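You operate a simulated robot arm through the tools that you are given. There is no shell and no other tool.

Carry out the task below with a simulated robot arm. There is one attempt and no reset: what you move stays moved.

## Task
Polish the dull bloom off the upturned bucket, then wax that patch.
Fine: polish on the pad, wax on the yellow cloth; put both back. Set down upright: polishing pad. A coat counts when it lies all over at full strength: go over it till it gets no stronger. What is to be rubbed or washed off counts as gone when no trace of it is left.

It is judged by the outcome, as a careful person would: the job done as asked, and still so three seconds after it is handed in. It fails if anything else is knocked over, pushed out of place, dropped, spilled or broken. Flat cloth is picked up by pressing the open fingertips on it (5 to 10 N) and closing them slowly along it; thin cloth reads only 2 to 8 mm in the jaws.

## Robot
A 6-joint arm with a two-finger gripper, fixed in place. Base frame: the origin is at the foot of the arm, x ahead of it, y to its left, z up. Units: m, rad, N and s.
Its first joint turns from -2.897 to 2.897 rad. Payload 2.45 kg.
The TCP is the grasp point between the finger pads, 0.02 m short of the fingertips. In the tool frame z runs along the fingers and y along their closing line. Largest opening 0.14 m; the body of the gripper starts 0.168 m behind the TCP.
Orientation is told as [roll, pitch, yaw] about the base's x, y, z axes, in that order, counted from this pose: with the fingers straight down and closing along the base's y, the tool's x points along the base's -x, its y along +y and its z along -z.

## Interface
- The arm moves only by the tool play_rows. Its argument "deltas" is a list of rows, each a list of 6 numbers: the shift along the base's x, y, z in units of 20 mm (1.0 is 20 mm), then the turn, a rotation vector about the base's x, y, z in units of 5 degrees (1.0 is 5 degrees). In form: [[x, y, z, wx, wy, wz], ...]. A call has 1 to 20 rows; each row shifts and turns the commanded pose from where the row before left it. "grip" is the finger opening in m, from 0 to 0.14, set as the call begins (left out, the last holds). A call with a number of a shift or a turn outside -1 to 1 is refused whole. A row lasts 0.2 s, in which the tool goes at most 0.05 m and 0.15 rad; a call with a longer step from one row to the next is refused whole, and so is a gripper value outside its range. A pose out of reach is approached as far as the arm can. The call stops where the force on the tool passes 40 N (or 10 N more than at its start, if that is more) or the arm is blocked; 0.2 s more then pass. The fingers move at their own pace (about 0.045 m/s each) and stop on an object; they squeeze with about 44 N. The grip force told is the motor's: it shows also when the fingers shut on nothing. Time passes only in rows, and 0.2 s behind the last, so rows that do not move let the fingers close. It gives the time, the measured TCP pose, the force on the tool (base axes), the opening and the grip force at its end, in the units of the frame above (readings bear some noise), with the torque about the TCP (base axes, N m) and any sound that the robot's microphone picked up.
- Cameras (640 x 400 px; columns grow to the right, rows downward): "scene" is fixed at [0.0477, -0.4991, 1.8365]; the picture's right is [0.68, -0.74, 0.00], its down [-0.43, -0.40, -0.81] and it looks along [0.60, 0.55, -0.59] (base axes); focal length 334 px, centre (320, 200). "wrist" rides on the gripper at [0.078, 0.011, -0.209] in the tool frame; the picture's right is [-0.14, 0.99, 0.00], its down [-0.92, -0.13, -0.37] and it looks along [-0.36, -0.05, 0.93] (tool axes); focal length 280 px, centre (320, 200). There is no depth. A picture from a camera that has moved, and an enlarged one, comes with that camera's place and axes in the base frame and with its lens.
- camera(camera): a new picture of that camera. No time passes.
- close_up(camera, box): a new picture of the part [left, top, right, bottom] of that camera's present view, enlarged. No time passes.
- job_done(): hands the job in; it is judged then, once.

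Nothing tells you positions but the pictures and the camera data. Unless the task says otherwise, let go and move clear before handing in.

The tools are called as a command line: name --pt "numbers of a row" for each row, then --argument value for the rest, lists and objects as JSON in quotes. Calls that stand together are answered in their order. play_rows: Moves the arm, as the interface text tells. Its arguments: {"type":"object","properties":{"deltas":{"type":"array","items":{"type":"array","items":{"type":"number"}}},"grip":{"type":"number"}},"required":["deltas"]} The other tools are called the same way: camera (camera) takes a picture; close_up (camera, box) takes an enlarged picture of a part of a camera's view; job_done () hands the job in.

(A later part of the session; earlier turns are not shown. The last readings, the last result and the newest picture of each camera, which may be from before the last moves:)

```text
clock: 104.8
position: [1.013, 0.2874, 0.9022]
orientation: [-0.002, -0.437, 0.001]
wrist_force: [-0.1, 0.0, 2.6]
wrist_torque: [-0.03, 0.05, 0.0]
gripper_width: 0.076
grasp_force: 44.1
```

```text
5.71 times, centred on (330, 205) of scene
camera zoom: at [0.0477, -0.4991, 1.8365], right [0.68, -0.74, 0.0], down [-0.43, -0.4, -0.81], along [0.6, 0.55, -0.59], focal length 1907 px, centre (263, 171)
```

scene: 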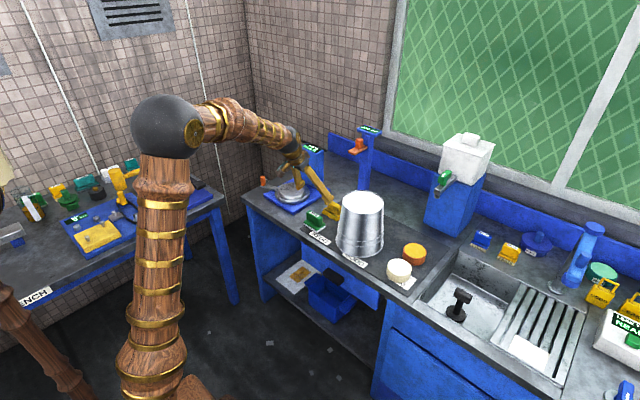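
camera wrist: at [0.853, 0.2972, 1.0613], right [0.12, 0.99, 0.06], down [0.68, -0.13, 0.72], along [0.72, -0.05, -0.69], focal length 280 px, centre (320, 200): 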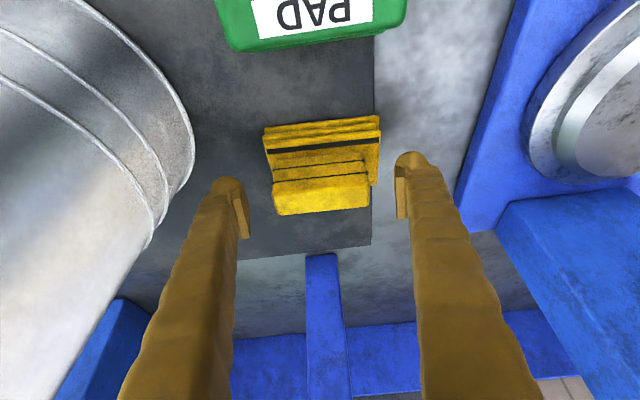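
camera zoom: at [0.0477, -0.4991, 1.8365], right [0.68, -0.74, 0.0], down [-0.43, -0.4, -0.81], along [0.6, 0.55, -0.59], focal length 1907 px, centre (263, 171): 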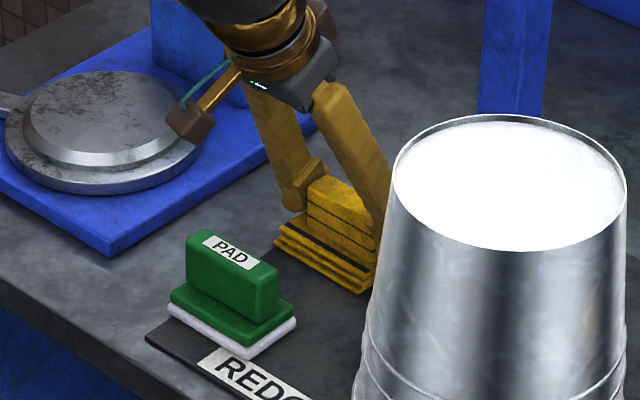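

The cloth is gripped. Its home is TCP (1.0125, 0.2874, 0.902) at tilt -0.4375. I'll lift, back away from the lever, cross over the bucket at a safe height, and come to the orange tin below the dispenser's spout.

play_rows --pt "0 0 0.4 0 0 0" --pt "0 0 1 0 0 0" --pt "0 0 1 0 0 0" --pt "0 0 1 0 0 0" --pt "0 0 1 0 0 0" --pt "0 0 1 0 0 0" --pt "0 0 1 0 0 0" --pt "-0.8 0 0.8 0 0 0" --pt "-0.8 0 0.8 0 0 0" --pt "-0.8 0 0.8 0 0 0" --pt "-0.8 0 0.8 0 0 0" --pt "-0.8 0 0.8 0 0 0" --pt "-0.8 0 0.8 0 0 0" --pt "-0.8 0 0.8 0 0 0" --pt "-0.8 0 0.8 0 0 0" --pt "0 0 0 0 0 0"

camera --camera "wrist"

close_up --camera "scene" --box '[280, 130, 400, 240]'

```text
clock: 108.2
position: [0.8824, 0.2887, 1.1581]
orientation: [-0.002, -0.438, 0.003]
wrist_force: [1.1, -0.1, -0.2]
wrist_torque: [0.05, 0.01, -0.02]
gripper_width: 0.0759
grasp_force: 43.8
```

```text
taken
camera wrist: at [0.7243, 0.2975, 1.3151], right [0.12, 0.99, 0.06], down [0.68, -0.13, 0.72], along [0.72, -0.05, -0.69], focal length 280 px, centre (320, 200)
```

wrist: 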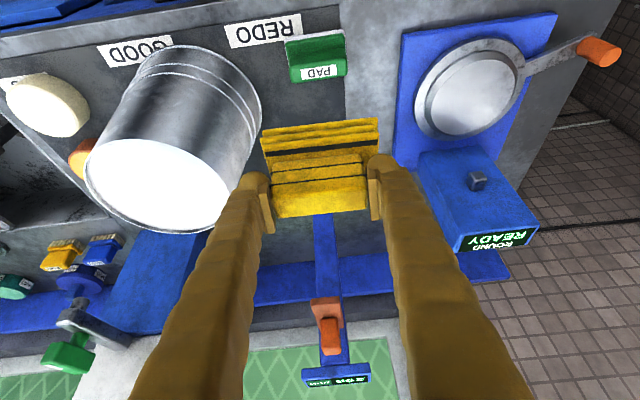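

```text
3.64 times, centred on (340, 185) of scene
camera zoom: at [0.0477, -0.4991, 1.8365], right [0.68, -0.74, 0.0], down [-0.43, -0.4, -0.81], along [0.6, 0.55, -0.59], focal length 1214 px, centre (247, 254)
```

zoom: 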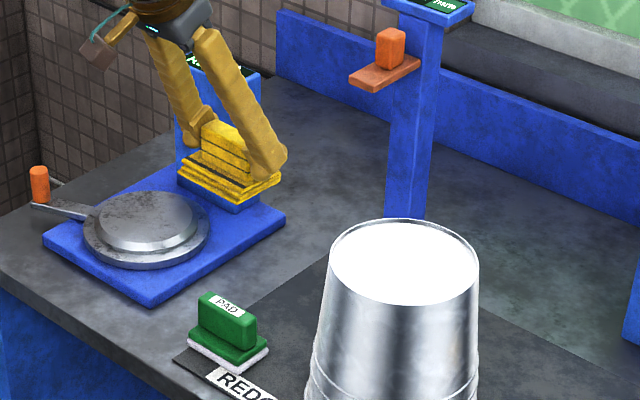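

The cloth is held firmly and level. Crossing to the tin side now.

play_rows --pt "0 -1 0.3 0 0 0" --pt "0 -1 0.3 0 0 0" --pt "0 -1 0.3 0 0 0" --pt "0 -1 0 0 0 0" --pt "0 -1 0 0 0 0" --pt "0 -1 0 0 0 0" --pt "0 -1 0 0 0 0" --pt "0 -1 0 0 0 0" --pt "0 -1 0 0 0 0" --pt "0 -1 0 0 0 0" --pt "0 -1 0 0 0 0" --pt "0 -1 0 0 0 0" --pt "0 -1 0 0 0 0" --pt "0 -1 0 0 0 0" --pt "0 -1 0 0 0 0" --pt "0 -1 0 0 0 0" --pt "0 -1 0 0 0 0" --pt "0 -1 0 0 0 0" --pt "0 -1 0 0 0 0" --pt "0 -1 0 0 0 0"

play_rows --pt "0 -0.65 0 0 0 0" --pt "0 -0.65 0 0 0 0" --pt "0.3 0 -1 0 0 0" --pt "0.3 0 -1 0 0 0" --pt "0.3 0 -1 0 0 0" --pt "0.3 0 -1 0 0 0" --pt "0.3 0 -1 0 0 0" --pt "0.3 0 -1 0 0 0" --pt "0.3 0 -1 0 0 0" --pt "0 0 0 0 0 0"

camera --camera "wrist"

close_up --camera "scene" --box '[350, 190, 470, 300]'

```text
clock: 112.4
position: [0.8849, -0.1134, 1.1762]
orientation: [-0.001, -0.438, 0.004]
wrist_force: [-0.3, -0.3, -0.1]
wrist_torque: [0.01, 0.03, -0.02]
gripper_width: 0.076
grasp_force: 43.8
```

```text
clock: 114.6
position: [0.9275, -0.1383, 1.0359]
orientation: [-0.001, -0.439, 0.001]
wrist_force: [0.2, 0.8, -0.4]
wrist_torque: [-0.04, 0.01, -0.04]
gripper_width: 0.0756
grasp_force: 43.9
```

```text
taken
camera wrist: at [0.7677, -0.1289, 1.1921], right [0.12, 0.99, 0.06], down [0.68, -0.13, 0.72], along [0.73, -0.05, -0.69], focal length 280 px, centre (320, 200)
```

wrist: 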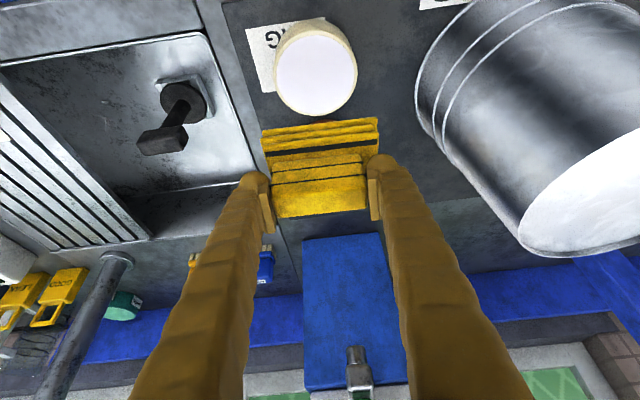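

```text
3.64 times, centred on (410, 245) of scene
camera zoom: at [0.0477, -0.4991, 1.8365], right [0.68, -0.74, 0.0], down [-0.43, -0.4, -0.81], along [0.6, 0.55, -0.59], focal length 1214 px, centre (-7, 36)
```

zoom: 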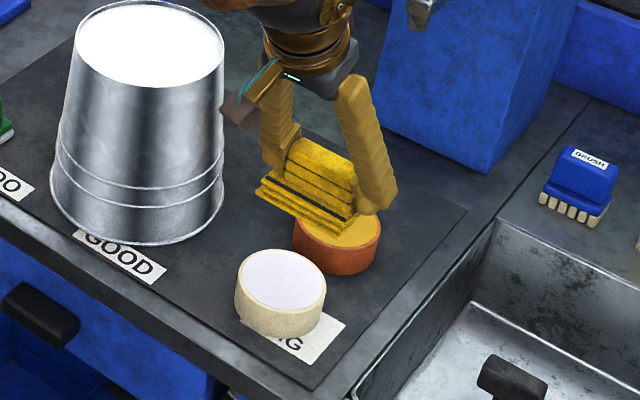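

Clear. Moving forward over the orange tin, then down in stages.

play_rows --pt "0.8 0.05 -0.5 0 0 0" --pt "0.8 0 -0.5 0 0 0" --pt "0.8 0 -0.5 0 0 0" --pt "0.8 0 -0.5 0 0 0" --pt "0.85 0 -0.5 0 0 0" --pt "0 0 -0.5 0 0 0" --pt "0 0 0 0 0 0"

camera --camera "wrist"

close_up --camera "scene" --box '[370, 200, 460, 290]'

```text
clock: 116.2
position: [1.0073, -0.1378, 0.9754]
orientation: [-0.001, -0.439, 0.003]
wrist_force: [0.4, 0.3, -0.5]
wrist_torque: [0.0, 0.01, 0.0]
gripper_width: 0.0757
grasp_force: 43.8
```

```text
taken
camera wrist: at [0.8476, -0.1283, 1.1318], right [0.12, 0.99, 0.06], down [0.68, -0.13, 0.72], along [0.72, -0.05, -0.69], focal length 280 px, centre (320, 200)
```

wrist: 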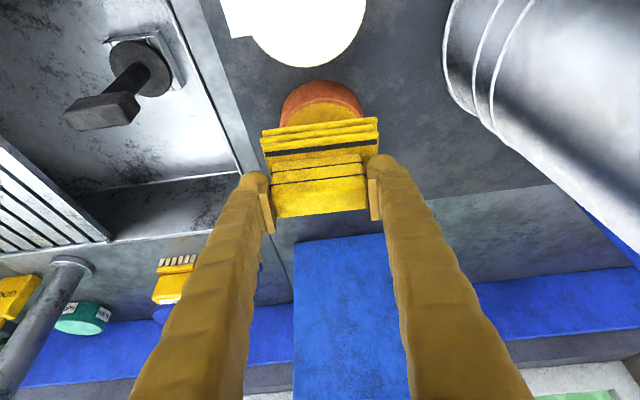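

```text
4.44 times, centred on (415, 245) of scene
camera zoom: at [0.0477, -0.4991, 1.8365], right [0.68, -0.74, 0.0], down [-0.43, -0.4, -0.81], along [0.6, 0.55, -0.59], focal length 1483 px, centre (-102, 0)
```

zoom: 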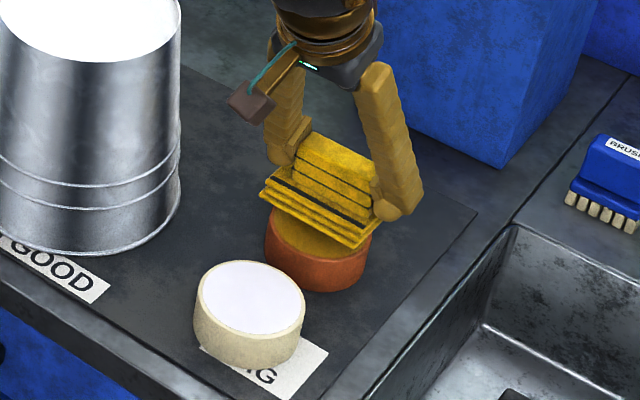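

The cloth is over the wax. I'll lower in small steps to contact.

play_rows --pt "0 0 -0.4 0 0 0" --pt "0 0 -0.4 0 0 0" --pt "0 0 -0.2 0 0 0" --pt "0 0 0 0 0 0"

play_rows --pt "0 0 -0.1 0 0 0" --pt "0 0 -0.1 0 0 0" --pt "0 0 0 0 0 0"

play_rows --pt "0 0 -0.1 0 0 0" --pt "0 0 0 0 0 0"

close_up --camera "scene" --box '[370, 200, 460, 290]'

```text
clock: 117.2
position: [1.0065, -0.1368, 0.9563]
orientation: [-0.001, -0.438, 0.002]
wrist_force: [0.8, -1.1, 0.0]
wrist_torque: [0.0, -0.02, -0.03]
gripper_width: 0.0756
grasp_force: 44.1
```

```text
clock: 118.0
position: [1.0059, -0.138, 0.9522]
orientation: [-0.002, -0.438, 0.002]
wrist_force: [0.1, 0.0, -0.2]
wrist_torque: [0.0, -0.01, 0.0]
gripper_width: 0.0757
grasp_force: 43.9
```

```text
clock: 118.6
position: [1.0073, -0.1364, 0.9504]
orientation: [-0.002, -0.439, 0.0]
wrist_force: [-0.1, 0.4, -0.6]
wrist_torque: [0.01, 0.02, 0.0]
gripper_width: 0.0753
grasp_force: 43.7
```

```text
4.44 times, centred on (415, 245) of scene
camera zoom: at [0.0477, -0.4991, 1.8365], right [0.68, -0.74, 0.0], down [-0.43, -0.4, -0.81], along [0.6, 0.55, -0.59], focal length 1483 px, centre (-102, 0)
```

zoom: 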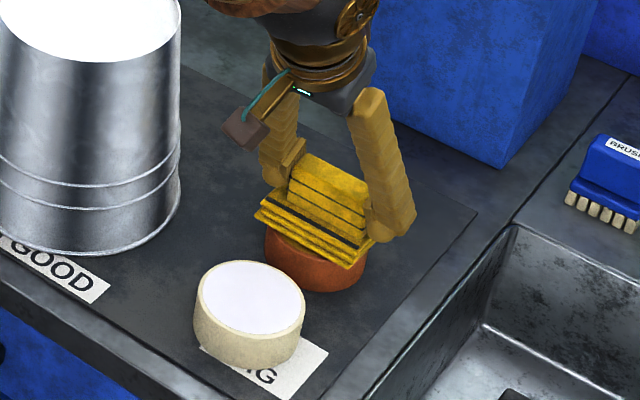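

play_rows --pt "0 0 -0.1 0 0 0" --pt "0 0 0 0 0 0"

play_rows --pt "0 0 -0.08 0 0 0" --pt "0 0 0 0 0 0"

play_rows --pt "0 0 -0.08 0 0 0" --pt "0 0 0 0 0 0"

play_rows --pt "0 0 -0.08 0 0 0" --pt "0 0 0 0 0 0"

close_up --camera "scene" --box '[370, 200, 460, 290]'

```text
clock: 119.2
position: [1.0068, -0.1379, 0.9478]
orientation: [-0.001, -0.439, 0.0]
wrist_force: [-0.8, -0.2, -1.8]
wrist_torque: [0.01, 0.02, 0.0]
gripper_width: 0.0755
grasp_force: 44.0
```

```text
clock: 119.8
position: [1.0076, -0.1375, 0.9463]
orientation: [-0.002, -0.437, 0.001]
wrist_force: [-0.1, -0.2, -1.2]
wrist_torque: [-0.02, -0.03, 0.04]
gripper_width: 0.0754
grasp_force: 44.2
```

```text
clock: 120.4
position: [1.0064, -0.1371, 0.9454]
orientation: [-0.002, -0.438, 0.002]
wrist_force: [0.5, 0.0, 0.3]
wrist_torque: [-0.04, -0.02, -0.01]
gripper_width: 0.0754
grasp_force: 43.9
```

```text
clock: 121.0
position: [1.0064, -0.137, 0.944]
orientation: [-0.002, -0.441, 0.001]
wrist_force: [-1.6, -2.2, 12.4]
wrist_torque: [0.41, 0.25, 0.11]
gripper_width: 0.0753
grasp_force: 43.9
```

```text
4.44 times, centred on (415, 245) of scene
camera zoom: at [0.0477, -0.4991, 1.8365], right [0.68, -0.74, 0.0], down [-0.43, -0.4, -0.81], along [0.6, 0.55, -0.59], focal length 1483 px, centre (-102, 0)
```

zoom: 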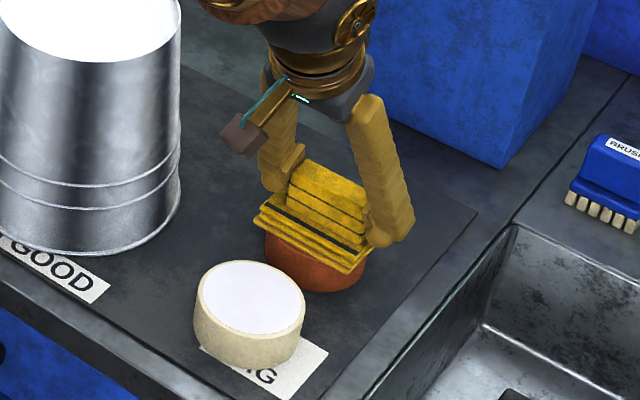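

Contact at z 0.944 with 12 N. I'll press slightly more so the wax takes, then compare the underside's colour.

play_rows --pt "0 0 -0.03 0 0 0" --pt "0 0 0 0 0 0" --pt "0 0 0 0 0 0"

play_rows --pt "0 0 0.3 0 0 0" --pt "0 0 0.7 0 0 0" --pt "0 0 0.8 0 0 0" --pt "0 0 0 0 0 0"

close_up --camera "scene" --box '[370, 200, 460, 290]'

close_up --camera "wrist" --box '[220, 60, 420, 240]'

```text
clock: 121.8
position: [1.0056, -0.1371, 0.9441]
orientation: [0.001, -0.439, 0.0]
wrist_force: [-3.1, -4.3, 22.7]
wrist_torque: [0.82, 0.34, 0.04]
gripper_width: 0.0755
grasp_force: 42.9
```

```text
clock: 122.8
position: [1.0062, -0.1375, 0.9781]
orientation: [-0.001, -0.437, 0.001]
wrist_force: [0.1, -0.4, -0.6]
wrist_torque: [0.01, -0.01, 0.03]
gripper_width: 0.0753
grasp_force: 43.9
```

```text
4.44 times, centred on (415, 245) of scene
camera zoom: at [0.0477, -0.4991, 1.8365], right [0.68, -0.74, 0.0], down [-0.43, -0.4, -0.81], along [0.6, 0.55, -0.59], focal length 1483 px, centre (-102, 0)
```

zoom: 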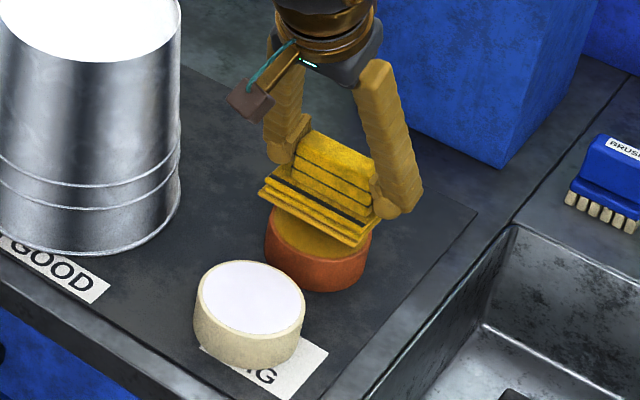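

```text
2.22 times, centred on (320, 150) of wrist
camera zoom: at [0.8463, -0.128, 1.1349], right [0.12, 0.99, 0.06], down [0.68, -0.13, 0.72], along [0.72, -0.05, -0.69], focal length 623 px, centre (320, 311)
```

zoom: 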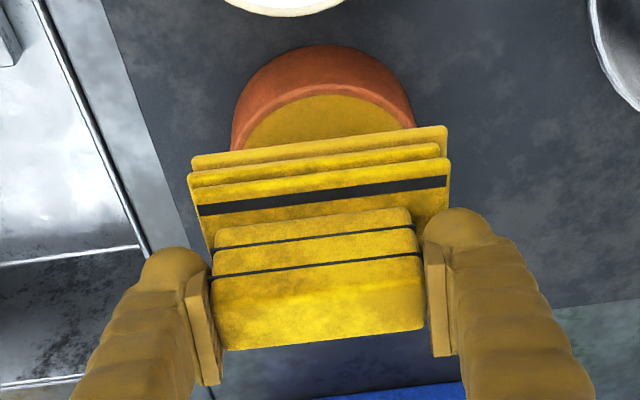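

The bottom layer now has a smooth wax tint, so the cloth is loaded. I'll back off, rise, and go above the patch.

play_rows --pt "-0.78 0 1 0 0 0" --pt "-0.78 0 1 0 0 0" --pt "-0.78 0 1 0 0 0" --pt "-0.76 0 1 0 0 0" --pt "0 0 1 0 0 0" --pt "0 0 1 0 0 0" --pt "0 0 1 0 0 0" --pt "0 0 1 0 0 0" --pt "0 0 1 0 0 0" --pt "0 0 0.5 0 0 0" --pt "0 0 0 0 0 0"

play_rows --pt "0 1 0 0 0 0" --pt "0 1 0 0 0 0" --pt "0 1 0 0 0 0" --pt "0 1 0 0 0 0" --pt "0 1 0 0 0 0" --pt "0 1 0 0 0 0" --pt "0 1 0 0 0 0" --pt "0 1 0 0 0 0" --pt "0 1 0 0 0 0" --pt "0 1 0 0 0 0" --pt "0 1 0 0 0 0" --pt "0 0.25 -0.5 0 0 0" --pt "0 0 -0.5 0 0 0" --pt "0 0 0 0 0 0"

close_up --camera "wrist" --box '[200, 40, 440, 260]'

close_up --camera "scene" --box '[320, 140, 420, 230]'

```text
clock: 125.2
position: [0.9455, -0.1362, 1.1692]
orientation: [0.0, -0.437, 0.0]
wrist_force: [0.3, 0.6, -0.9]
wrist_torque: [0.0, 0.01, 0.01]
gripper_width: 0.0752
grasp_force: 44.0
```

```text
clock: 128.2
position: [0.9454, 0.0909, 1.1484]
orientation: [-0.002, -0.438, 0.005]
wrist_force: [0.4, -0.5, 0.2]
wrist_torque: [-0.01, -0.02, -0.04]
gripper_width: 0.0752
grasp_force: 43.8
```

```text
1.82 times, centred on (320, 150) of wrist
camera zoom: at [0.7858, 0.099, 1.3046], right [0.12, 0.99, 0.06], down [0.68, -0.13, 0.72], along [0.72, -0.05, -0.69], focal length 510 px, centre (320, 291)
```

zoom: 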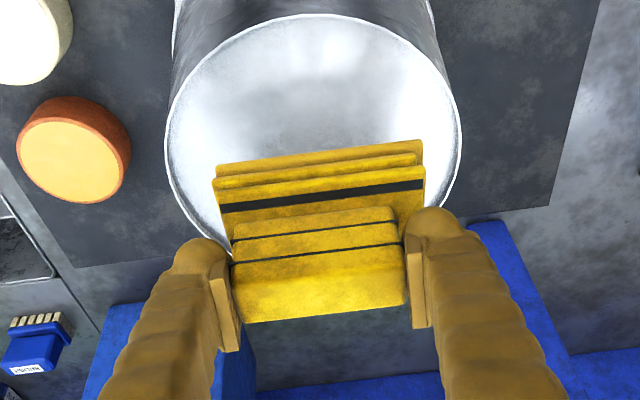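

```text
4.44 times, centred on (370, 185) of scene
camera zoom: at [0.0477, -0.4991, 1.8365], right [0.68, -0.74, 0.0], down [-0.43, -0.4, -0.81], along [0.6, 0.55, -0.59], focal length 1483 px, centre (98, 267)
```

zoom: 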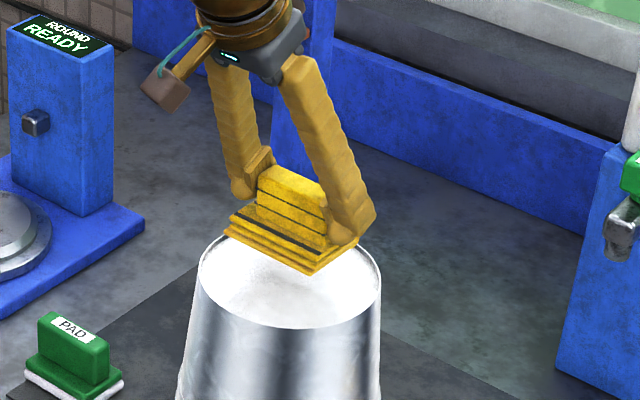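

The cloth is over the patch and well inside the rim. Lowering to contact, expected at TCP z about 1.110–1.114.

play_rows --pt "0 0 -0.5 0 0 0" --pt "0 0 -0.5 0 0 0" --pt "0 0 -0.4 0 0 0" --pt "0 0 0 0 0 0"

play_rows --pt "0 0 -0.1 0 0 0" --pt "0 0 -0.1 0 0 0" --pt "0 0 0 0 0 0"

play_rows --pt "0 0 -0.08 0 0 0" --pt "0 0 0 0 0 0"

```text
clock: 129.2
position: [0.9452, 0.0878, 1.1205]
orientation: [-0.003, -0.44, 0.002]
wrist_force: [-0.4, 0.2, -0.5]
wrist_torque: [0.0, -0.03, 0.0]
gripper_width: 0.0752
grasp_force: 43.9
```

```text
clock: 130.0
position: [0.9446, 0.087, 1.1163]
orientation: [-0.001, -0.439, 0.003]
wrist_force: [-0.4, -0.1, 0.2]
wrist_torque: [-0.04, -0.02, 0.02]
gripper_width: 0.0753
grasp_force: 43.7
```

```text
clock: 130.6
position: [0.945, 0.0887, 1.1142]
orientation: [-0.001, -0.437, 0.002]
wrist_force: [1.1, 0.0, 1.1]
wrist_torque: [0.13, 0.12, -0.02]
gripper_width: 0.075
grasp_force: 44.2
```

play_rows --pt "0 0 -0.05 0 0 0" --pt "0 0 0 0 0 0"

close_up --camera "scene" --box '[330, 170, 400, 230]'

```text
clock: 131.2
position: [0.9454, 0.0888, 1.1141]
orientation: [-0.001, -0.439, 0.0]
wrist_force: [0.9, -3.9, 13.8]
wrist_torque: [0.62, 0.39, 0.02]
gripper_width: 0.0751
grasp_force: 43.9
```

```text
6.67 times, centred on (365, 200) of scene
camera zoom: at [0.0477, -0.4991, 1.8365], right [0.68, -0.74, 0.0], down [-0.43, -0.4, -0.81], along [0.6, 0.55, -0.59], focal length 2225 px, centre (20, 200)
```

zoom: 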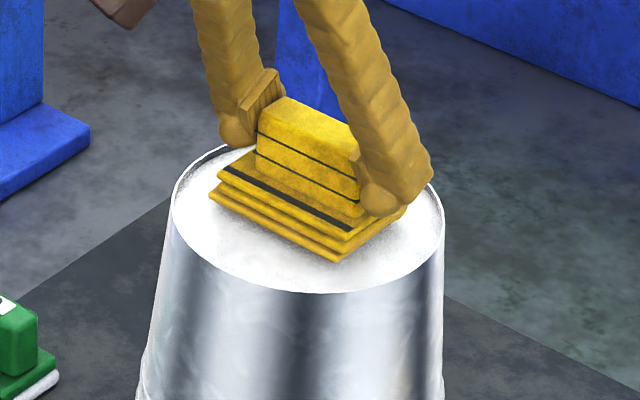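

Contact with 14 N. Now wax strokes along y at the centre line.

play_rows --pt "0 0.25 0 0 0 0" --pt "0 0.25 0 0 0 0" --pt "0 -0.35 0 0 0 0" --pt "0 -0.35 0 0 0 0" --pt "0 -0.35 0 0 0 0" --pt "0 0.35 0 0 0 0" --pt "0 0.35 0 0 0 0" --pt "0 0.35 0 0 0 0" --pt "0 -0.3 0 0 0 0" --pt "0 -0.25 0 0 0 0" --pt "0 0 0 0 0 0"

close_up --camera "scene" --box '[330, 170, 400, 230]'

```text
clock: 133.6
position: [0.9448, 0.0853, 1.1128]
orientation: [-0.001, -0.438, 0.003]
wrist_force: [-0.7, 7.6, 15.7]
wrist_torque: [0.15, 0.18, -0.06]
gripper_width: 0.0751
grasp_force: 43.4
```

```text
6.67 times, centred on (365, 200) of scene
camera zoom: at [0.0477, -0.4991, 1.8365], right [0.68, -0.74, 0.0], down [-0.43, -0.4, -0.81], along [0.6, 0.55, -0.59], focal length 2225 px, centre (20, 200)
```

zoom: 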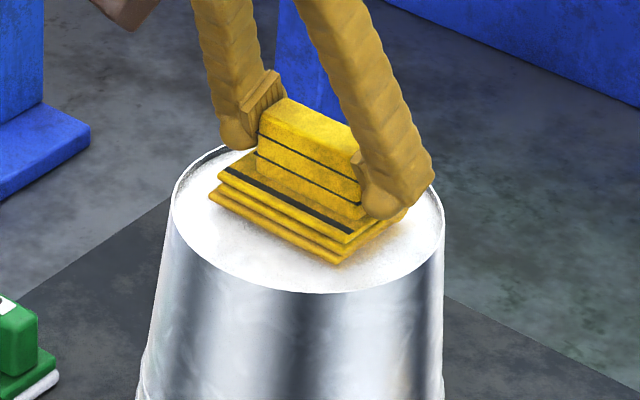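

A yellowish wax film is appearing around the cloth. I'll continue with the far and near lanes.

play_rows --pt "0.3 0 0 0 0 0" --pt "0.25 0 0 0 0 0" --pt "0 0.3 0 0 0 0" --pt "0 0.3 0 0 0 0" --pt "0 -0.35 0 0 0 0" --pt "0 -0.35 0 0 0 0" --pt "0 -0.35 0 0 0 0" --pt "0 0.35 0 0 0 0" --pt "0 0.35 0 0 0 0" --pt "0 0.35 0 0 0 0" --pt "0 -0.3 0 0 0 0" --pt "0 -0.25 0 0 0 0" --pt "0 0 0 0 0 0"

play_rows --pt "-0.35 0 0 0 0 0" --pt "-0.35 0 0 0 0 0" --pt "-0.35 0 0 0 0 0" --pt "0 0.3 0 0 0 0" --pt "0 0.3 0 0 0 0" --pt "0 -0.35 0 0 0 0" --pt "0 -0.35 0 0 0 0" --pt "0 -0.35 0 0 0 0" --pt "0 0.35 0 0 0 0" --pt "0 0.35 0 0 0 0" --pt "0 0.35 0 0 0 0" --pt "0 -0.3 0 0 0 0" --pt "0 -0.25 0 0 0 0" --pt "0 0 0 0 0 0"

close_up --camera "scene" --box '[330, 170, 400, 230]'

```text
clock: 136.4
position: [0.9561, 0.088, 1.1143]
orientation: [-0.002, -0.438, 0.002]
wrist_force: [-0.8, 2.0, 4.8]
wrist_torque: [0.04, 0.11, -0.06]
gripper_width: 0.0752
grasp_force: 43.2
```

```text
clock: 139.4
position: [0.9334, 0.0888, 1.1139]
orientation: [-0.002, -0.44, 0.001]
wrist_force: [0.3, 1.6, -0.9]
wrist_torque: [-0.01, 0.01, 0.01]
gripper_width: 0.0751
grasp_force: 44.7
```

```text
6.67 times, centred on (365, 200) of scene
camera zoom: at [0.0477, -0.4991, 1.8365], right [0.68, -0.74, 0.0], down [-0.43, -0.4, -0.81], along [0.6, 0.55, -0.59], focal length 2225 px, centre (20, 200)
```

zoom: 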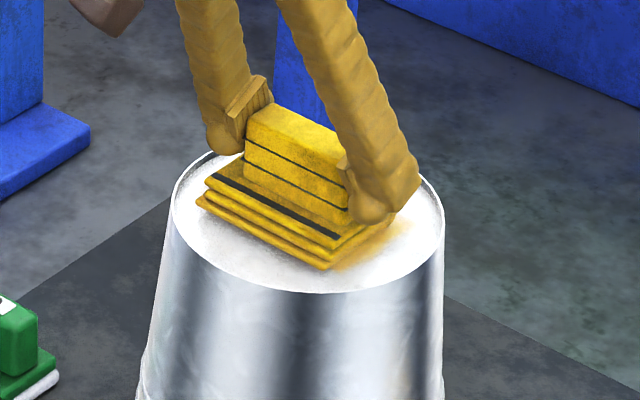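

The wax film is clearly visible, but contact faded on the near lane. I'll press down a little and redo it.

play_rows --pt "0 0 -0.05 0 0 0" --pt "0 0 0 0 0 0"

play_rows --pt "0 0 -0.02 0 0 0" --pt "0 0 0 0 0 0"

```text
clock: 140.0
position: [0.9337, 0.0887, 1.1149]
orientation: [-0.003, -0.437, 0.0]
wrist_force: [-2.0, -2.7, 7.8]
wrist_torque: [0.15, 0.28, 0.07]
gripper_width: 0.0747
grasp_force: 44.1
```

```text
clock: 140.6
position: [0.934, 0.0893, 1.1144]
orientation: [-0.001, -0.44, -0.002]
wrist_force: [-1.8, -3.1, 20.5]
wrist_torque: [0.09, 0.29, 0.03]
gripper_width: 0.0751
grasp_force: 43.7
```

play_rows --pt "0 0.25 0 0 0 0" --pt "0 0.2 0 0 0 0" --pt "0 -0.35 0 0 0 0" --pt "0 -0.35 0 0 0 0" --pt "0 -0.35 0 0 0 0" --pt "0 0.35 0 0 0 0" --pt "0 0.35 0 0 0 0" --pt "0 0.35 0 0 0 0" --pt "0 -0.35 0 0 0 0" --pt "0 -0.35 0 0 0 0" --pt "0 -0.3 0 0 0 0" --pt "0 0.3 0 0 0 0" --pt "0 0.2 0 0 0 0" --pt "0 0 0 0 0 0"

play_rows --pt "0 0 0.5 0 0 0" --pt "0 0 1 0 0 0" --pt "0 0 1 0 0 0" --pt "-0.5 0 0.5 0 0 0" --pt "-1 -0.5 0 0 0 0" --pt "-1 -1 0 0 0 0" --pt "-1 -1 0 0 0 0" --pt "-0.5 -1 0 0 0 0" --pt "0 -1 0 0 0 0" --pt "0 -1 0 0 0 0" --pt "0 -1 0 0 0 0" --pt "0 -1 0 0 0 0" --pt "0 -1 0 0 0 0" --pt "0 -1 0 0 0 0" --pt "0 -1 0 0 0 0" --pt "0 -1 0 0 0 0" --pt "0 0 0 0 0 0"

camera --camera "wrist"

close_up --camera "scene" --box '[330, 180, 390, 230]'

```text
clock: 141.7
position: [0.9354, 0.083, 1.115]
orientation: [-0.002, -0.44, 0.003]
wrist_force: [-1.7, -0.6, 7.5]
wrist_torque: [-0.2, 0.29, 0.04]
gripper_width: 0.0753
grasp_force: 44.4
stopped in row 5: the force on the tool passed its limit at 41 N (the readings are from after the stop); the commanded pose is now the measured one
```

```text
clock: 145.3
position: [0.8527, -0.1466, 1.1742]
orientation: [-0.002, -0.439, 0.002]
wrist_force: [0.6, -0.1, -0.1]
wrist_torque: [0.01, 0.0, -0.02]
gripper_width: 0.0749
grasp_force: 43.7
```

```text
taken
camera wrist: at [0.694, -0.1371, 1.3301], right [0.12, 0.99, 0.06], down [0.68, -0.13, 0.73], along [0.73, -0.05, -0.69], focal length 280 px, centre (320, 200)
```

wrist: 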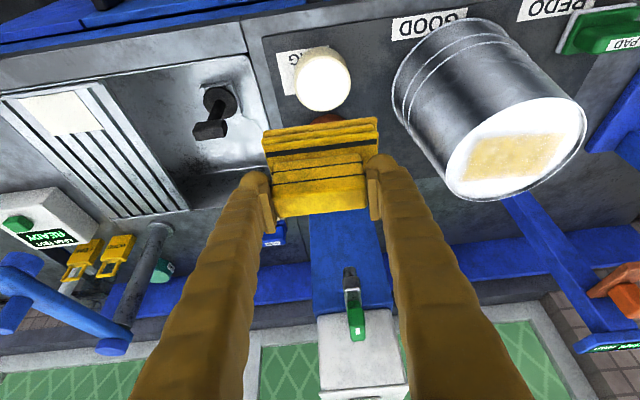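

```text
8.00 times, centred on (360, 205) of scene
camera zoom: at [0.0477, -0.4991, 1.8365], right [0.68, -0.74, 0.0], down [-0.43, -0.4, -0.81], along [0.6, 0.55, -0.59], focal length 2670 px, centre (0, 160)
```

zoom: 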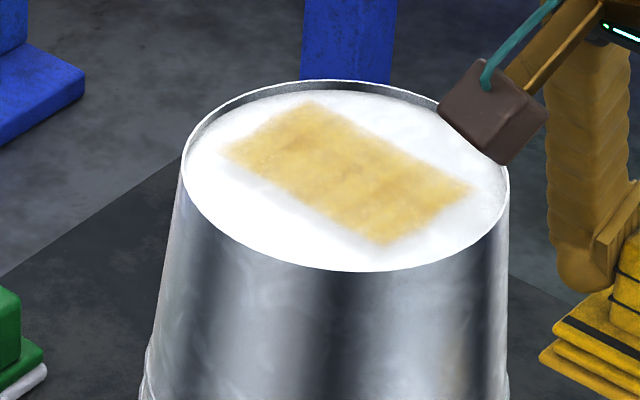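

The wax film now covers the patch area. I'll check how even it is from close up.

close_up --camera "wrist" --box '[440, 90, 600, 210]'

close_up --camera "scene" --box '[340, 184, 386, 220]'

```text
3.33 times, centred on (520, 150) of wrist
camera zoom: at [0.694, -0.1371, 1.3301], right [0.12, 0.99, 0.06], down [0.68, -0.13, 0.73], along [0.73, -0.05, -0.69], focal length 935 px, centre (-347, 367)
```

zoom: 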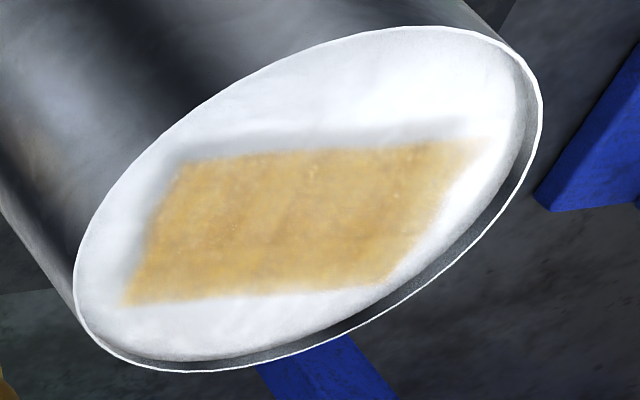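

```text
11.11 times, centred on (363, 202) of scene
camera zoom: at [0.0477, -0.4991, 1.8365], right [0.68, -0.74, 0.0], down [-0.43, -0.4, -0.81], along [0.6, 0.55, -0.59], focal length 3708 px, centre (-158, 178)
```

zoom: 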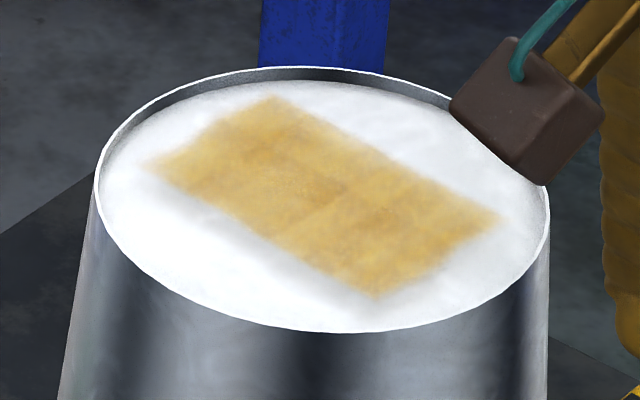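

The coat looks good, but the near-left corner is a little fainter. I'll reload the cloth with wax and do another full pass.

play_rows --pt "0.53 0.06 -1 0 0 0" --pt "0.53 0.06 -1 0 0 0" --pt "0.53 0.06 -1 0 0 0" --pt "0.53 0.06 -1 0 0 0" --pt "0.53 0.06 -1 0 0 0" --pt "0.53 0.06 -1 0 0 0" --pt "0.53 0.06 -0.9 0 0 0" --pt "0.8 0 -0.7 0 0 0" --pt "0.8 0 -0.7 0 0 0" --pt "0.8 0 -0.7 0 0 0" --pt "0.8 0 -0.6 0 0 0" --pt "0.8 0 -0.5 0 0 0" --pt "0 0 -0.5 0 0 0" --pt "0 0 0 0 0 0"

close_up --camera "scene" --box '[370, 200, 460, 290]'

```text
clock: 148.3
position: [1.0108, -0.1386, 0.9621]
orientation: [-0.003, -0.439, 0.002]
wrist_force: [-0.3, 0.2, -0.6]
wrist_torque: [0.0, -0.02, 0.01]
gripper_width: 0.075
grasp_force: 44.5
```

```text
4.44 times, centred on (415, 245) of scene
camera zoom: at [0.0477, -0.4991, 1.8365], right [0.68, -0.74, 0.0], down [-0.43, -0.4, -0.81], along [0.6, 0.55, -0.59], focal length 1483 px, centre (-102, 0)
```

zoom: 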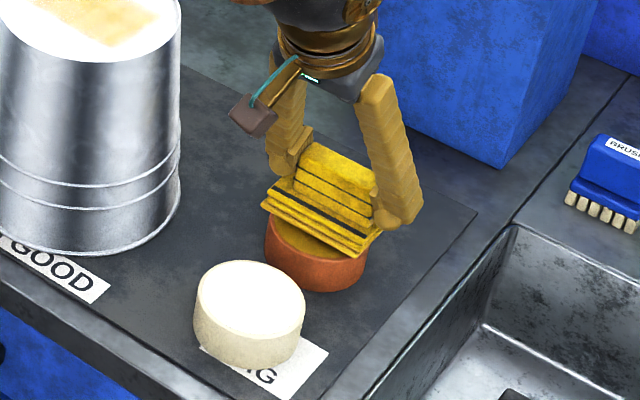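

play_rows --pt "0 0.03 -0.4 0 0 0" --pt "0 0 -0.3 0 0 0" --pt "0 0 -0.1 0 0 0" --pt "0 0 0 0 0 0"

play_rows --pt "0 0 -0.08 0 0 0" --pt "0 0 0 0 0 0"

```text
clock: 149.3
position: [1.0096, -0.1381, 0.9447]
orientation: [0.0, -0.44, 0.001]
wrist_force: [-0.2, 0.0, -0.1]
wrist_torque: [0.0, 0.0, 0.0]
gripper_width: 0.0749
grasp_force: 43.8
```

```text
clock: 149.9
position: [1.0101, -0.1376, 0.9442]
orientation: [-0.001, -0.441, 0.003]
wrist_force: [-2.0, 1.1, 12.4]
wrist_torque: [-0.05, 0.28, -0.06]
gripper_width: 0.0749
grasp_force: 44.0
```

play_rows --pt "0 0 -0.03 0 0 0" --pt "0 0 0 0 0 0" --pt "0 0 0 0 0 0"

play_rows --pt "0 0 0.3 0 0 0" --pt "0 0 0.7 0 0 0" --pt "0 0 0.8 0 0 0" --pt "-0.81 0 1 0 0 0" --pt "-0.81 0 1 0 0 0" --pt "-0.81 0 1 0 0 0" --pt "-0.81 0 1 0 0 0" --pt "0 0 1 0 0 0" --pt "0 0 1 0 0 0" --pt "0 0 1 0 0 0" --pt "0 0 1 0 0 0" --pt "0 0 1 0 0 0" --pt "0 0 0.5 0 0 0" --pt "0 0 0 0 0 0"

play_rows --pt "0 1 0 0 0 0" --pt "0 1 0 0 0 0" --pt "0 1 0 0 0 0" --pt "0 1 0 0 0 0" --pt "0 1 0 0 0 0" --pt "0 1 0 0 0 0" --pt "0 1 0 0 0 0" --pt "0 1 0 0 0 0" --pt "0 1 0 0 0 0" --pt "0 1 0 0 0 0" --pt "0 1 0 0 0 0" --pt "0 0.25 -0.5 0 0 0" --pt "0 0 -0.5 0 0 0" --pt "0 0 -0.5 0 0 0" --pt "0 0 -0.5 0 0 0" --pt "0 0 0 0 0 0"

```text
clock: 150.7
position: [1.0103, -0.1382, 0.9447]
orientation: [-0.004, -0.441, 0.002]
wrist_force: [5.1, 0.4, 23.6]
wrist_torque: [-0.01, 0.05, 0.05]
gripper_width: 0.0748
grasp_force: 44.1
```

```text
clock: 153.7
position: [0.9441, -0.1392, 1.169]
orientation: [-0.001, -0.44, 0.001]
wrist_force: [0.4, -0.4, -0.2]
wrist_torque: [0.0, -0.01, -0.01]
gripper_width: 0.0748
grasp_force: 43.8
```

```text
clock: 157.1
position: [0.9437, 0.0869, 1.1292]
orientation: [-0.003, -0.438, 0.001]
wrist_force: [0.0, -0.8, -0.3]
wrist_torque: [0.01, 0.02, -0.01]
gripper_width: 0.0747
grasp_force: 44.0
```

Over the patch again. This time I start on the near lane (x about 0.933).

play_rows --pt "-0.3 0 -0.3 0 0 0" --pt "-0.25 0 -0.25 0 0 0" --pt "0 0 0 0 0 0"

play_rows --pt "0 0 -0.08 0 0 0" --pt "0 0 0 0 0 0"

play_rows --pt "0 0 -0.05 0 0 0" --pt "0 0 0 0 0 0"

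```text
clock: 157.9
position: [0.9342, 0.0876, 1.118]
orientation: [0.001, -0.44, 0.001]
wrist_force: [0.7, 0.2, -0.6]
wrist_torque: [-0.01, -0.03, 0.0]
gripper_width: 0.0745
grasp_force: 44.1
```

```text
clock: 158.5
position: [0.9329, 0.0876, 1.1164]
orientation: [-0.004, -0.439, 0.002]
wrist_force: [-0.5, 0.5, -0.6]
wrist_torque: [0.02, -0.03, 0.0]
gripper_width: 0.0747
grasp_force: 44.3
```

```text
clock: 159.1
position: [0.9336, 0.0863, 1.1169]
orientation: [0.0, -0.439, 0.002]
wrist_force: [-1.3, 0.9, 1.8]
wrist_torque: [0.16, 0.11, 0.02]
gripper_width: 0.0746
grasp_force: 44.0
```

play_rows --pt "0 0 -0.04 0 0 0" --pt "0 0 0 0 0 0"

play_rows --pt "0 0.3 0 0 0 0" --pt "0 0.3 0 0 0 0" --pt "0 -0.35 0 0 0 0" --pt "0 -0.35 0 0 0 0" --pt "0 -0.35 0 0 0 0" --pt "0 0.35 0 0 0 0" --pt "0 0.35 0 0 0 0" --pt "0 0.35 0 0 0 0" --pt "0 -0.35 0 0 0 0" --pt "0 -0.25 0 0 0 0" --pt "0 0 0 0 0 0"

```text
clock: 159.7
position: [0.9326, 0.0862, 1.1154]
orientation: [0.0, -0.442, 0.001]
wrist_force: [0.4, -1.2, 12.0]
wrist_torque: [0.61, 0.35, -0.07]
gripper_width: 0.0747
grasp_force: 44.2
```

```text
clock: 162.1
position: [0.9349, 0.0872, 1.1151]
orientation: [0.0, -0.441, 0.003]
wrist_force: [-0.1, 14.8, 31.2]
wrist_torque: [0.39, 0.25, -0.12]
gripper_width: 0.0748
grasp_force: 43.6
```

play_rows --pt "0.3 0 0.02 0 0 0" --pt "0.25 0.3 0 0 0 0" --pt "0 0.3 0 0 0 0" --pt "0 -0.35 0 0 0 0" --pt "0 -0.35 0 0 0 0" --pt "0 -0.35 0 0 0 0" --pt "0 0.35 0 0 0 0" --pt "0 0.35 0 0 0 0" --pt "0 0.35 0 0 0 0" --pt "0 -0.35 0 0 0 0" --pt "0 -0.25 0 0 0 0" --pt "0 0 0 0 0 0"

play_rows --pt "0.3 0 -0.01 0 0 0" --pt "0.25 0.3 0 0 0 0" --pt "0 0.3 0 0 0 0" --pt "0 -0.35 0 0 0 0" --pt "0 -0.35 0 0 0 0" --pt "0 -0.35 0 0 0 0" --pt "0 0.35 0 0 0 0" --pt "0 0.35 0 0 0 0" --pt "0 0.35 0 0 0 0" --pt "0 -0.35 0 0 0 0" --pt "0 -0.25 0 0 0 0" --pt "0 0 0 0 0 0"

```text
clock: 164.7
position: [0.9438, 0.0871, 1.1169]
orientation: [-0.003, -0.44, 0.005]
wrist_force: [0.2, -0.1, -0.9]
wrist_torque: [-0.01, 0.01, 0.03]
gripper_width: 0.0747
grasp_force: 44.2
```

```text
clock: 167.3
position: [0.9547, 0.0866, 1.1159]
orientation: [-0.002, -0.441, 0.003]
wrist_force: [0.2, 0.2, 0.5]
wrist_torque: [0.05, -0.01, -0.01]
gripper_width: 0.0746
grasp_force: 44.4
```

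Contact was too light in those lanes, so I'll press slightly and redo the far and centre lanes.

play_rows --pt "0 0 -0.04 0 0 0" --pt "0 0 0 0 0 0"

play_rows --pt "0 0 -0.02 0 0 0" --pt "0 0 0 0 0 0"

```text
clock: 167.9
position: [0.9554, 0.0878, 1.1155]
orientation: [0.001, -0.441, 0.002]
wrist_force: [1.5, 1.2, 12.3]
wrist_torque: [0.16, 0.26, -0.02]
gripper_width: 0.0747
grasp_force: 43.9
```

```text
clock: 168.5
position: [0.9545, 0.0871, 1.1162]
orientation: [-0.001, -0.441, 0.002]
wrist_force: [1.7, -0.1, 28.4]
wrist_torque: [-0.02, 0.3, -0.07]
gripper_width: 0.0746
grasp_force: 43.6
```

play_rows --pt "0 0.3 0.01 0 0 0" --pt "0 0.3 0 0 0 0" --pt "0 -0.35 0 0 0 0" --pt "0 -0.35 0 0 0 0" --pt "0 -0.35 0 0 0 0" --pt "0 0.35 0 0 0 0" --pt "0 0.35 0 0 0 0" --pt "0 0.35 0 0 0 0" --pt "0 -0.35 0 0 0 0" --pt "0 -0.25 0 0 0 0" --pt "0 0 0 0 0 0"

play_rows --pt "-0.3 0 0 0 0 0" --pt "-0.25 0.3 0 0 0 0" --pt "0 0.3 0 0 0 0" --pt "0 -0.35 0 0 0 0" --pt "0 -0.35 0 0 0 0" --pt "0 -0.35 0 0 0 0" --pt "0 0.35 0 0 0 0" --pt "0 0.35 0 0 0 0" --pt "0 0.35 0 0 0 0" --pt "0 -0.35 0 0 0 0" --pt "0 -0.25 0 0 0 0" --pt "0 0 0 0 0 0"

```text
clock: 169.2
position: [0.9566, 0.0962, 1.1161]
orientation: [0.001, -0.443, -0.001]
wrist_force: [0.5, 1.4, 5.4]
wrist_torque: [0.07, 0.22, -0.08]
gripper_width: 0.0747
grasp_force: 44.2
stopped in row 3: the force on the tool passed its limit at 41 N (the readings are from after the stop); the commanded pose is now the measured one
```

```text
clock: 171.8
position: [0.945, 0.0965, 1.1149]
orientation: [-0.001, -0.444, 0.001]
wrist_force: [1.1, 7.9, 18.5]
wrist_torque: [0.12, 0.12, -0.08]
gripper_width: 0.0745
grasp_force: 43.9
```

play_rows --pt "0 -0.3 0 0 0 0" --pt "0 -0.3 0 0 0 0" --pt "0 -0.3 0 0 0 0" --pt "0 0.2 0 0 0 0" --pt "0 0.25 0 0 0 0" --pt "0 0 0 0 0 0"

play_rows --pt "0.25 0 0 0 0 0" --pt "0.25 0 0 0 0 0" --pt "0 0.25 0 0 0 0" --pt "0 0.2 0 0 0 0" --pt "0 -0.3 0 0 0 0" --pt "0 -0.3 0 0 0 0" --pt "0 -0.3 0 0 0 0" --pt "0 0.3 0 0 0 0" --pt "0 0.3 0 0 0 0" --pt "0 0.3 0 0 0 0" --pt "0 -0.25 0 0 0 0" --pt "0 -0.2 0 0 0 0" --pt "0 0 0 0 0 0"

```text
clock: 173.2
position: [0.9455, 0.0876, 1.1166]
orientation: [0.0, -0.44, -0.001]
wrist_force: [0.0, -10.1, 21.5]
wrist_torque: [-0.36, 0.15, 0.01]
gripper_width: 0.0744
grasp_force: 44.5
```

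```text
clock: 176.0
position: [0.9546, 0.0876, 1.1159]
orientation: [0.0, -0.443, 0.0]
wrist_force: [1.3, 11.5, 25.5]
wrist_torque: [0.3, 0.18, -0.08]
gripper_width: 0.0747
grasp_force: 44.3
```

Good contact in both lanes. Now back through the centre to the near lane once more, then inspect.

play_rows --pt "-0.3 0 0 0 0 0" --pt "-0.25 0 0 0 0 0" --pt "-0.25 0 0 0 0 0" --pt "-0.25 0 0 0 0 0" --pt "0 0 0 0 0 0"

play_rows --pt "0 0.25 0 0 0 0" --pt "0 0.25 0 0 0 0" --pt "0 -0.35 0 0 0 0" --pt "0 -0.35 0 0 0 0" --pt "0 -0.3 0 0 0 0" --pt "0 0.35 0 0 0 0" --pt "0 0.35 0 0 0 0" --pt "0 0.3 0 0 0 0" --pt "0 -0.25 0 0 0 0" --pt "0 -0.25 0 0 0 0" --pt "0 0 0 0 0 0"

```text
clock: 177.2
position: [0.9328, 0.0875, 1.115]
orientation: [-0.001, -0.443, 0.002]
wrist_force: [6.1, -0.1, 22.7]
wrist_torque: [-0.11, 0.32, 0.0]
gripper_width: 0.0745
grasp_force: 43.9
```

```text
clock: 179.6
position: [0.9324, 0.089, 1.1146]
orientation: [-0.002, -0.44, 0.003]
wrist_force: [-0.1, 4.9, 8.9]
wrist_torque: [0.12, 0.08, -0.04]
gripper_width: 0.0748
grasp_force: 43.7
```

play_rows --pt "0 0 0.5 0 0 0" --pt "0 0 1 0 0 0" --pt "0 0 1 0 0 0" --pt "-0.5 0 0.5 0 0 0" --pt "-1 -0.5 0 0 0 0" --pt "-1 -1 0 0 0 0" --pt "-1 -1 0 0 0 0" --pt "-0.5 -1 0 0 0 0" --pt "0 -1 0 0 0 0" --pt "0 -1 0 0 0 0" --pt "0 -1 0 0 0 0" --pt "0 -1 0 0 0 0" --pt "0 -1 0 0 0 0" --pt "0 -1 0 0 0 0" --pt "0 -1 0 0 0 0" --pt "0 -1 0 0 0 0" --pt "0 0 0 0 0 0"

close_up --camera "wrist" --box '[440, 90, 600, 210]'

close_up --camera "scene" --box '[340, 184, 386, 220]'

```text
clock: 183.2
position: [0.8502, -0.143, 1.1749]
orientation: [-0.002, -0.441, 0.002]
wrist_force: [0.1, 0.2, -0.9]
wrist_torque: [0.02, 0.01, 0.01]
gripper_width: 0.0746
grasp_force: 43.9
```

```text
3.33 times, centred on (520, 150) of wrist
camera zoom: at [0.6921, -0.1328, 1.3306], right [0.12, 0.99, 0.06], down [0.68, -0.13, 0.73], along [0.73, -0.05, -0.68], focal length 935 px, centre (-347, 367)
```

zoom: 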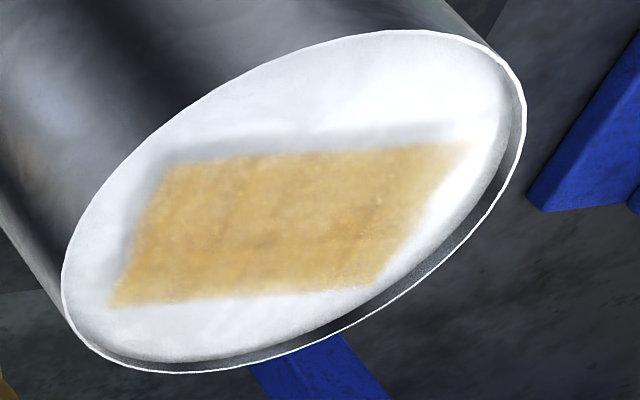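

```text
11.11 times, centred on (363, 202) of scene
camera zoom: at [0.0477, -0.4991, 1.8365], right [0.68, -0.74, 0.0], down [-0.43, -0.4, -0.81], along [0.6, 0.55, -0.59], focal length 3708 px, centre (-158, 178)
```

zoom: 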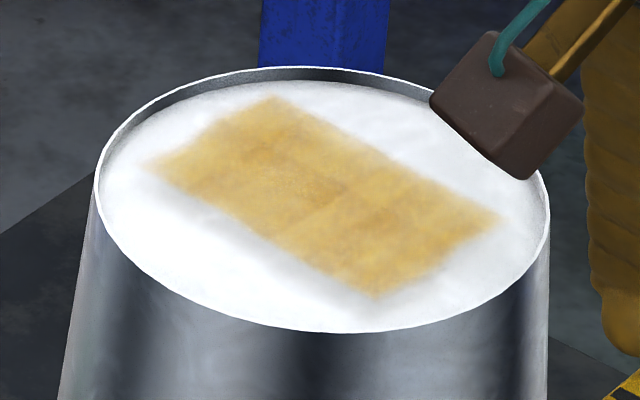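

Compared with before, the wax is unchanged: it has reached full strength over the whole patch and follows the same outline the bloom had. Now I'll carry the cloth back to its home along the same route.

play_rows --pt "0 1 0 0 0.04 0" --pt "0 1 0 0 0 0" --pt "0 1 0 0 0 0" --pt "0 1 0 0 0 0" --pt "0 1 0 0 0 0" --pt "0 1 0 0 0 0" --pt "0 1 0 0 0 0" --pt "0 1 0 0 0 0" --pt "0 1 0 0 0 0" --pt "0 1 0 0 0 0" --pt "0 1 0 0 0 0" --pt "0 1 0 0 0 0" --pt "0 1 0 0 0 0" --pt "0 1 0 0 0 0" --pt "0 1 0 0 0 0" --pt "0 1 0 0 0 0" --pt "0 1 0 0 0 0" --pt "0 1 0 0 0 0" --pt "0 1 0 0 0 0" --pt "0 1 0 0 0 0"

play_rows --pt "0 0.8 0 0 0 0" --pt "0 0.72 0 0 0 0" --pt "0.8 0 -0.8 0 0 0" --pt "0.8 0 -0.8 0 0 0" --pt "0.8 0 -0.8 0 0 0" --pt "0.8 0 -0.8 0 0 0" --pt "0.8 0 -0.8 0 0 0" --pt "0.8 0 -0.8 0 0 0" --pt "0.8 0 -0.8 0 0 0" --pt "0.8 0 -0.8 0 0 0" --pt "0.8 0 -0.8 0 0 0" --pt "0.85 0 0 0 0 0" --pt "0 0 0 0 0 0"

camera --camera "wrist"

close_up --camera "scene" --box '[290, 170, 370, 240]'

```text
clock: 187.4
position: [0.8554, 0.2582, 1.1756]
orientation: [0.001, -0.439, 0.0]
wrist_force: [-0.7, -0.7, 0.2]
wrist_torque: [0.0, 0.01, -0.02]
gripper_width: 0.0746
grasp_force: 43.9
```

```text
clock: 190.2
position: [1.0146, 0.2888, 1.0329]
orientation: [0.001, -0.438, 0.001]
wrist_force: [-0.1, 0.7, -1.0]
wrist_torque: [0.04, -0.01, 0.01]
gripper_width: 0.0744
grasp_force: 44.4
```

```text
taken
camera wrist: at [0.8548, 0.2973, 1.1893], right [0.12, 0.99, 0.06], down [0.68, -0.13, 0.72], along [0.73, -0.05, -0.69], focal length 280 px, centre (320, 200)
```

wrist: 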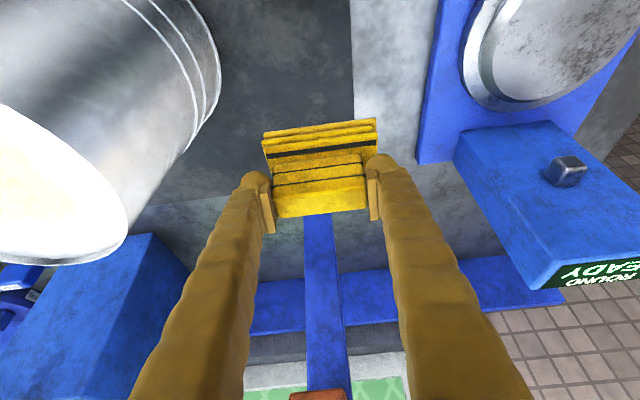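

```text
5.71 times, centred on (330, 205) of scene
camera zoom: at [0.0477, -0.4991, 1.8365], right [0.68, -0.74, 0.0], down [-0.43, -0.4, -0.81], along [0.6, 0.55, -0.59], focal length 1907 px, centre (263, 171)
```

zoom: 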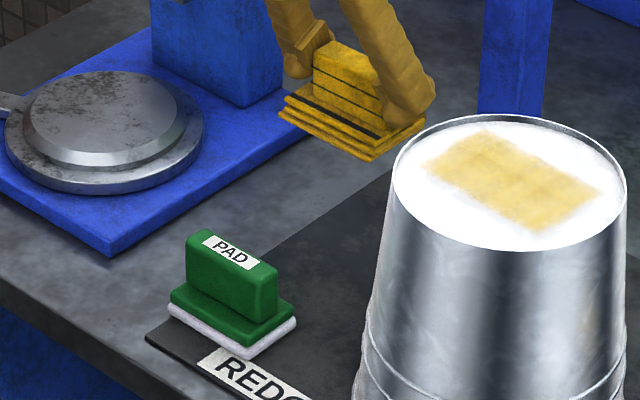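

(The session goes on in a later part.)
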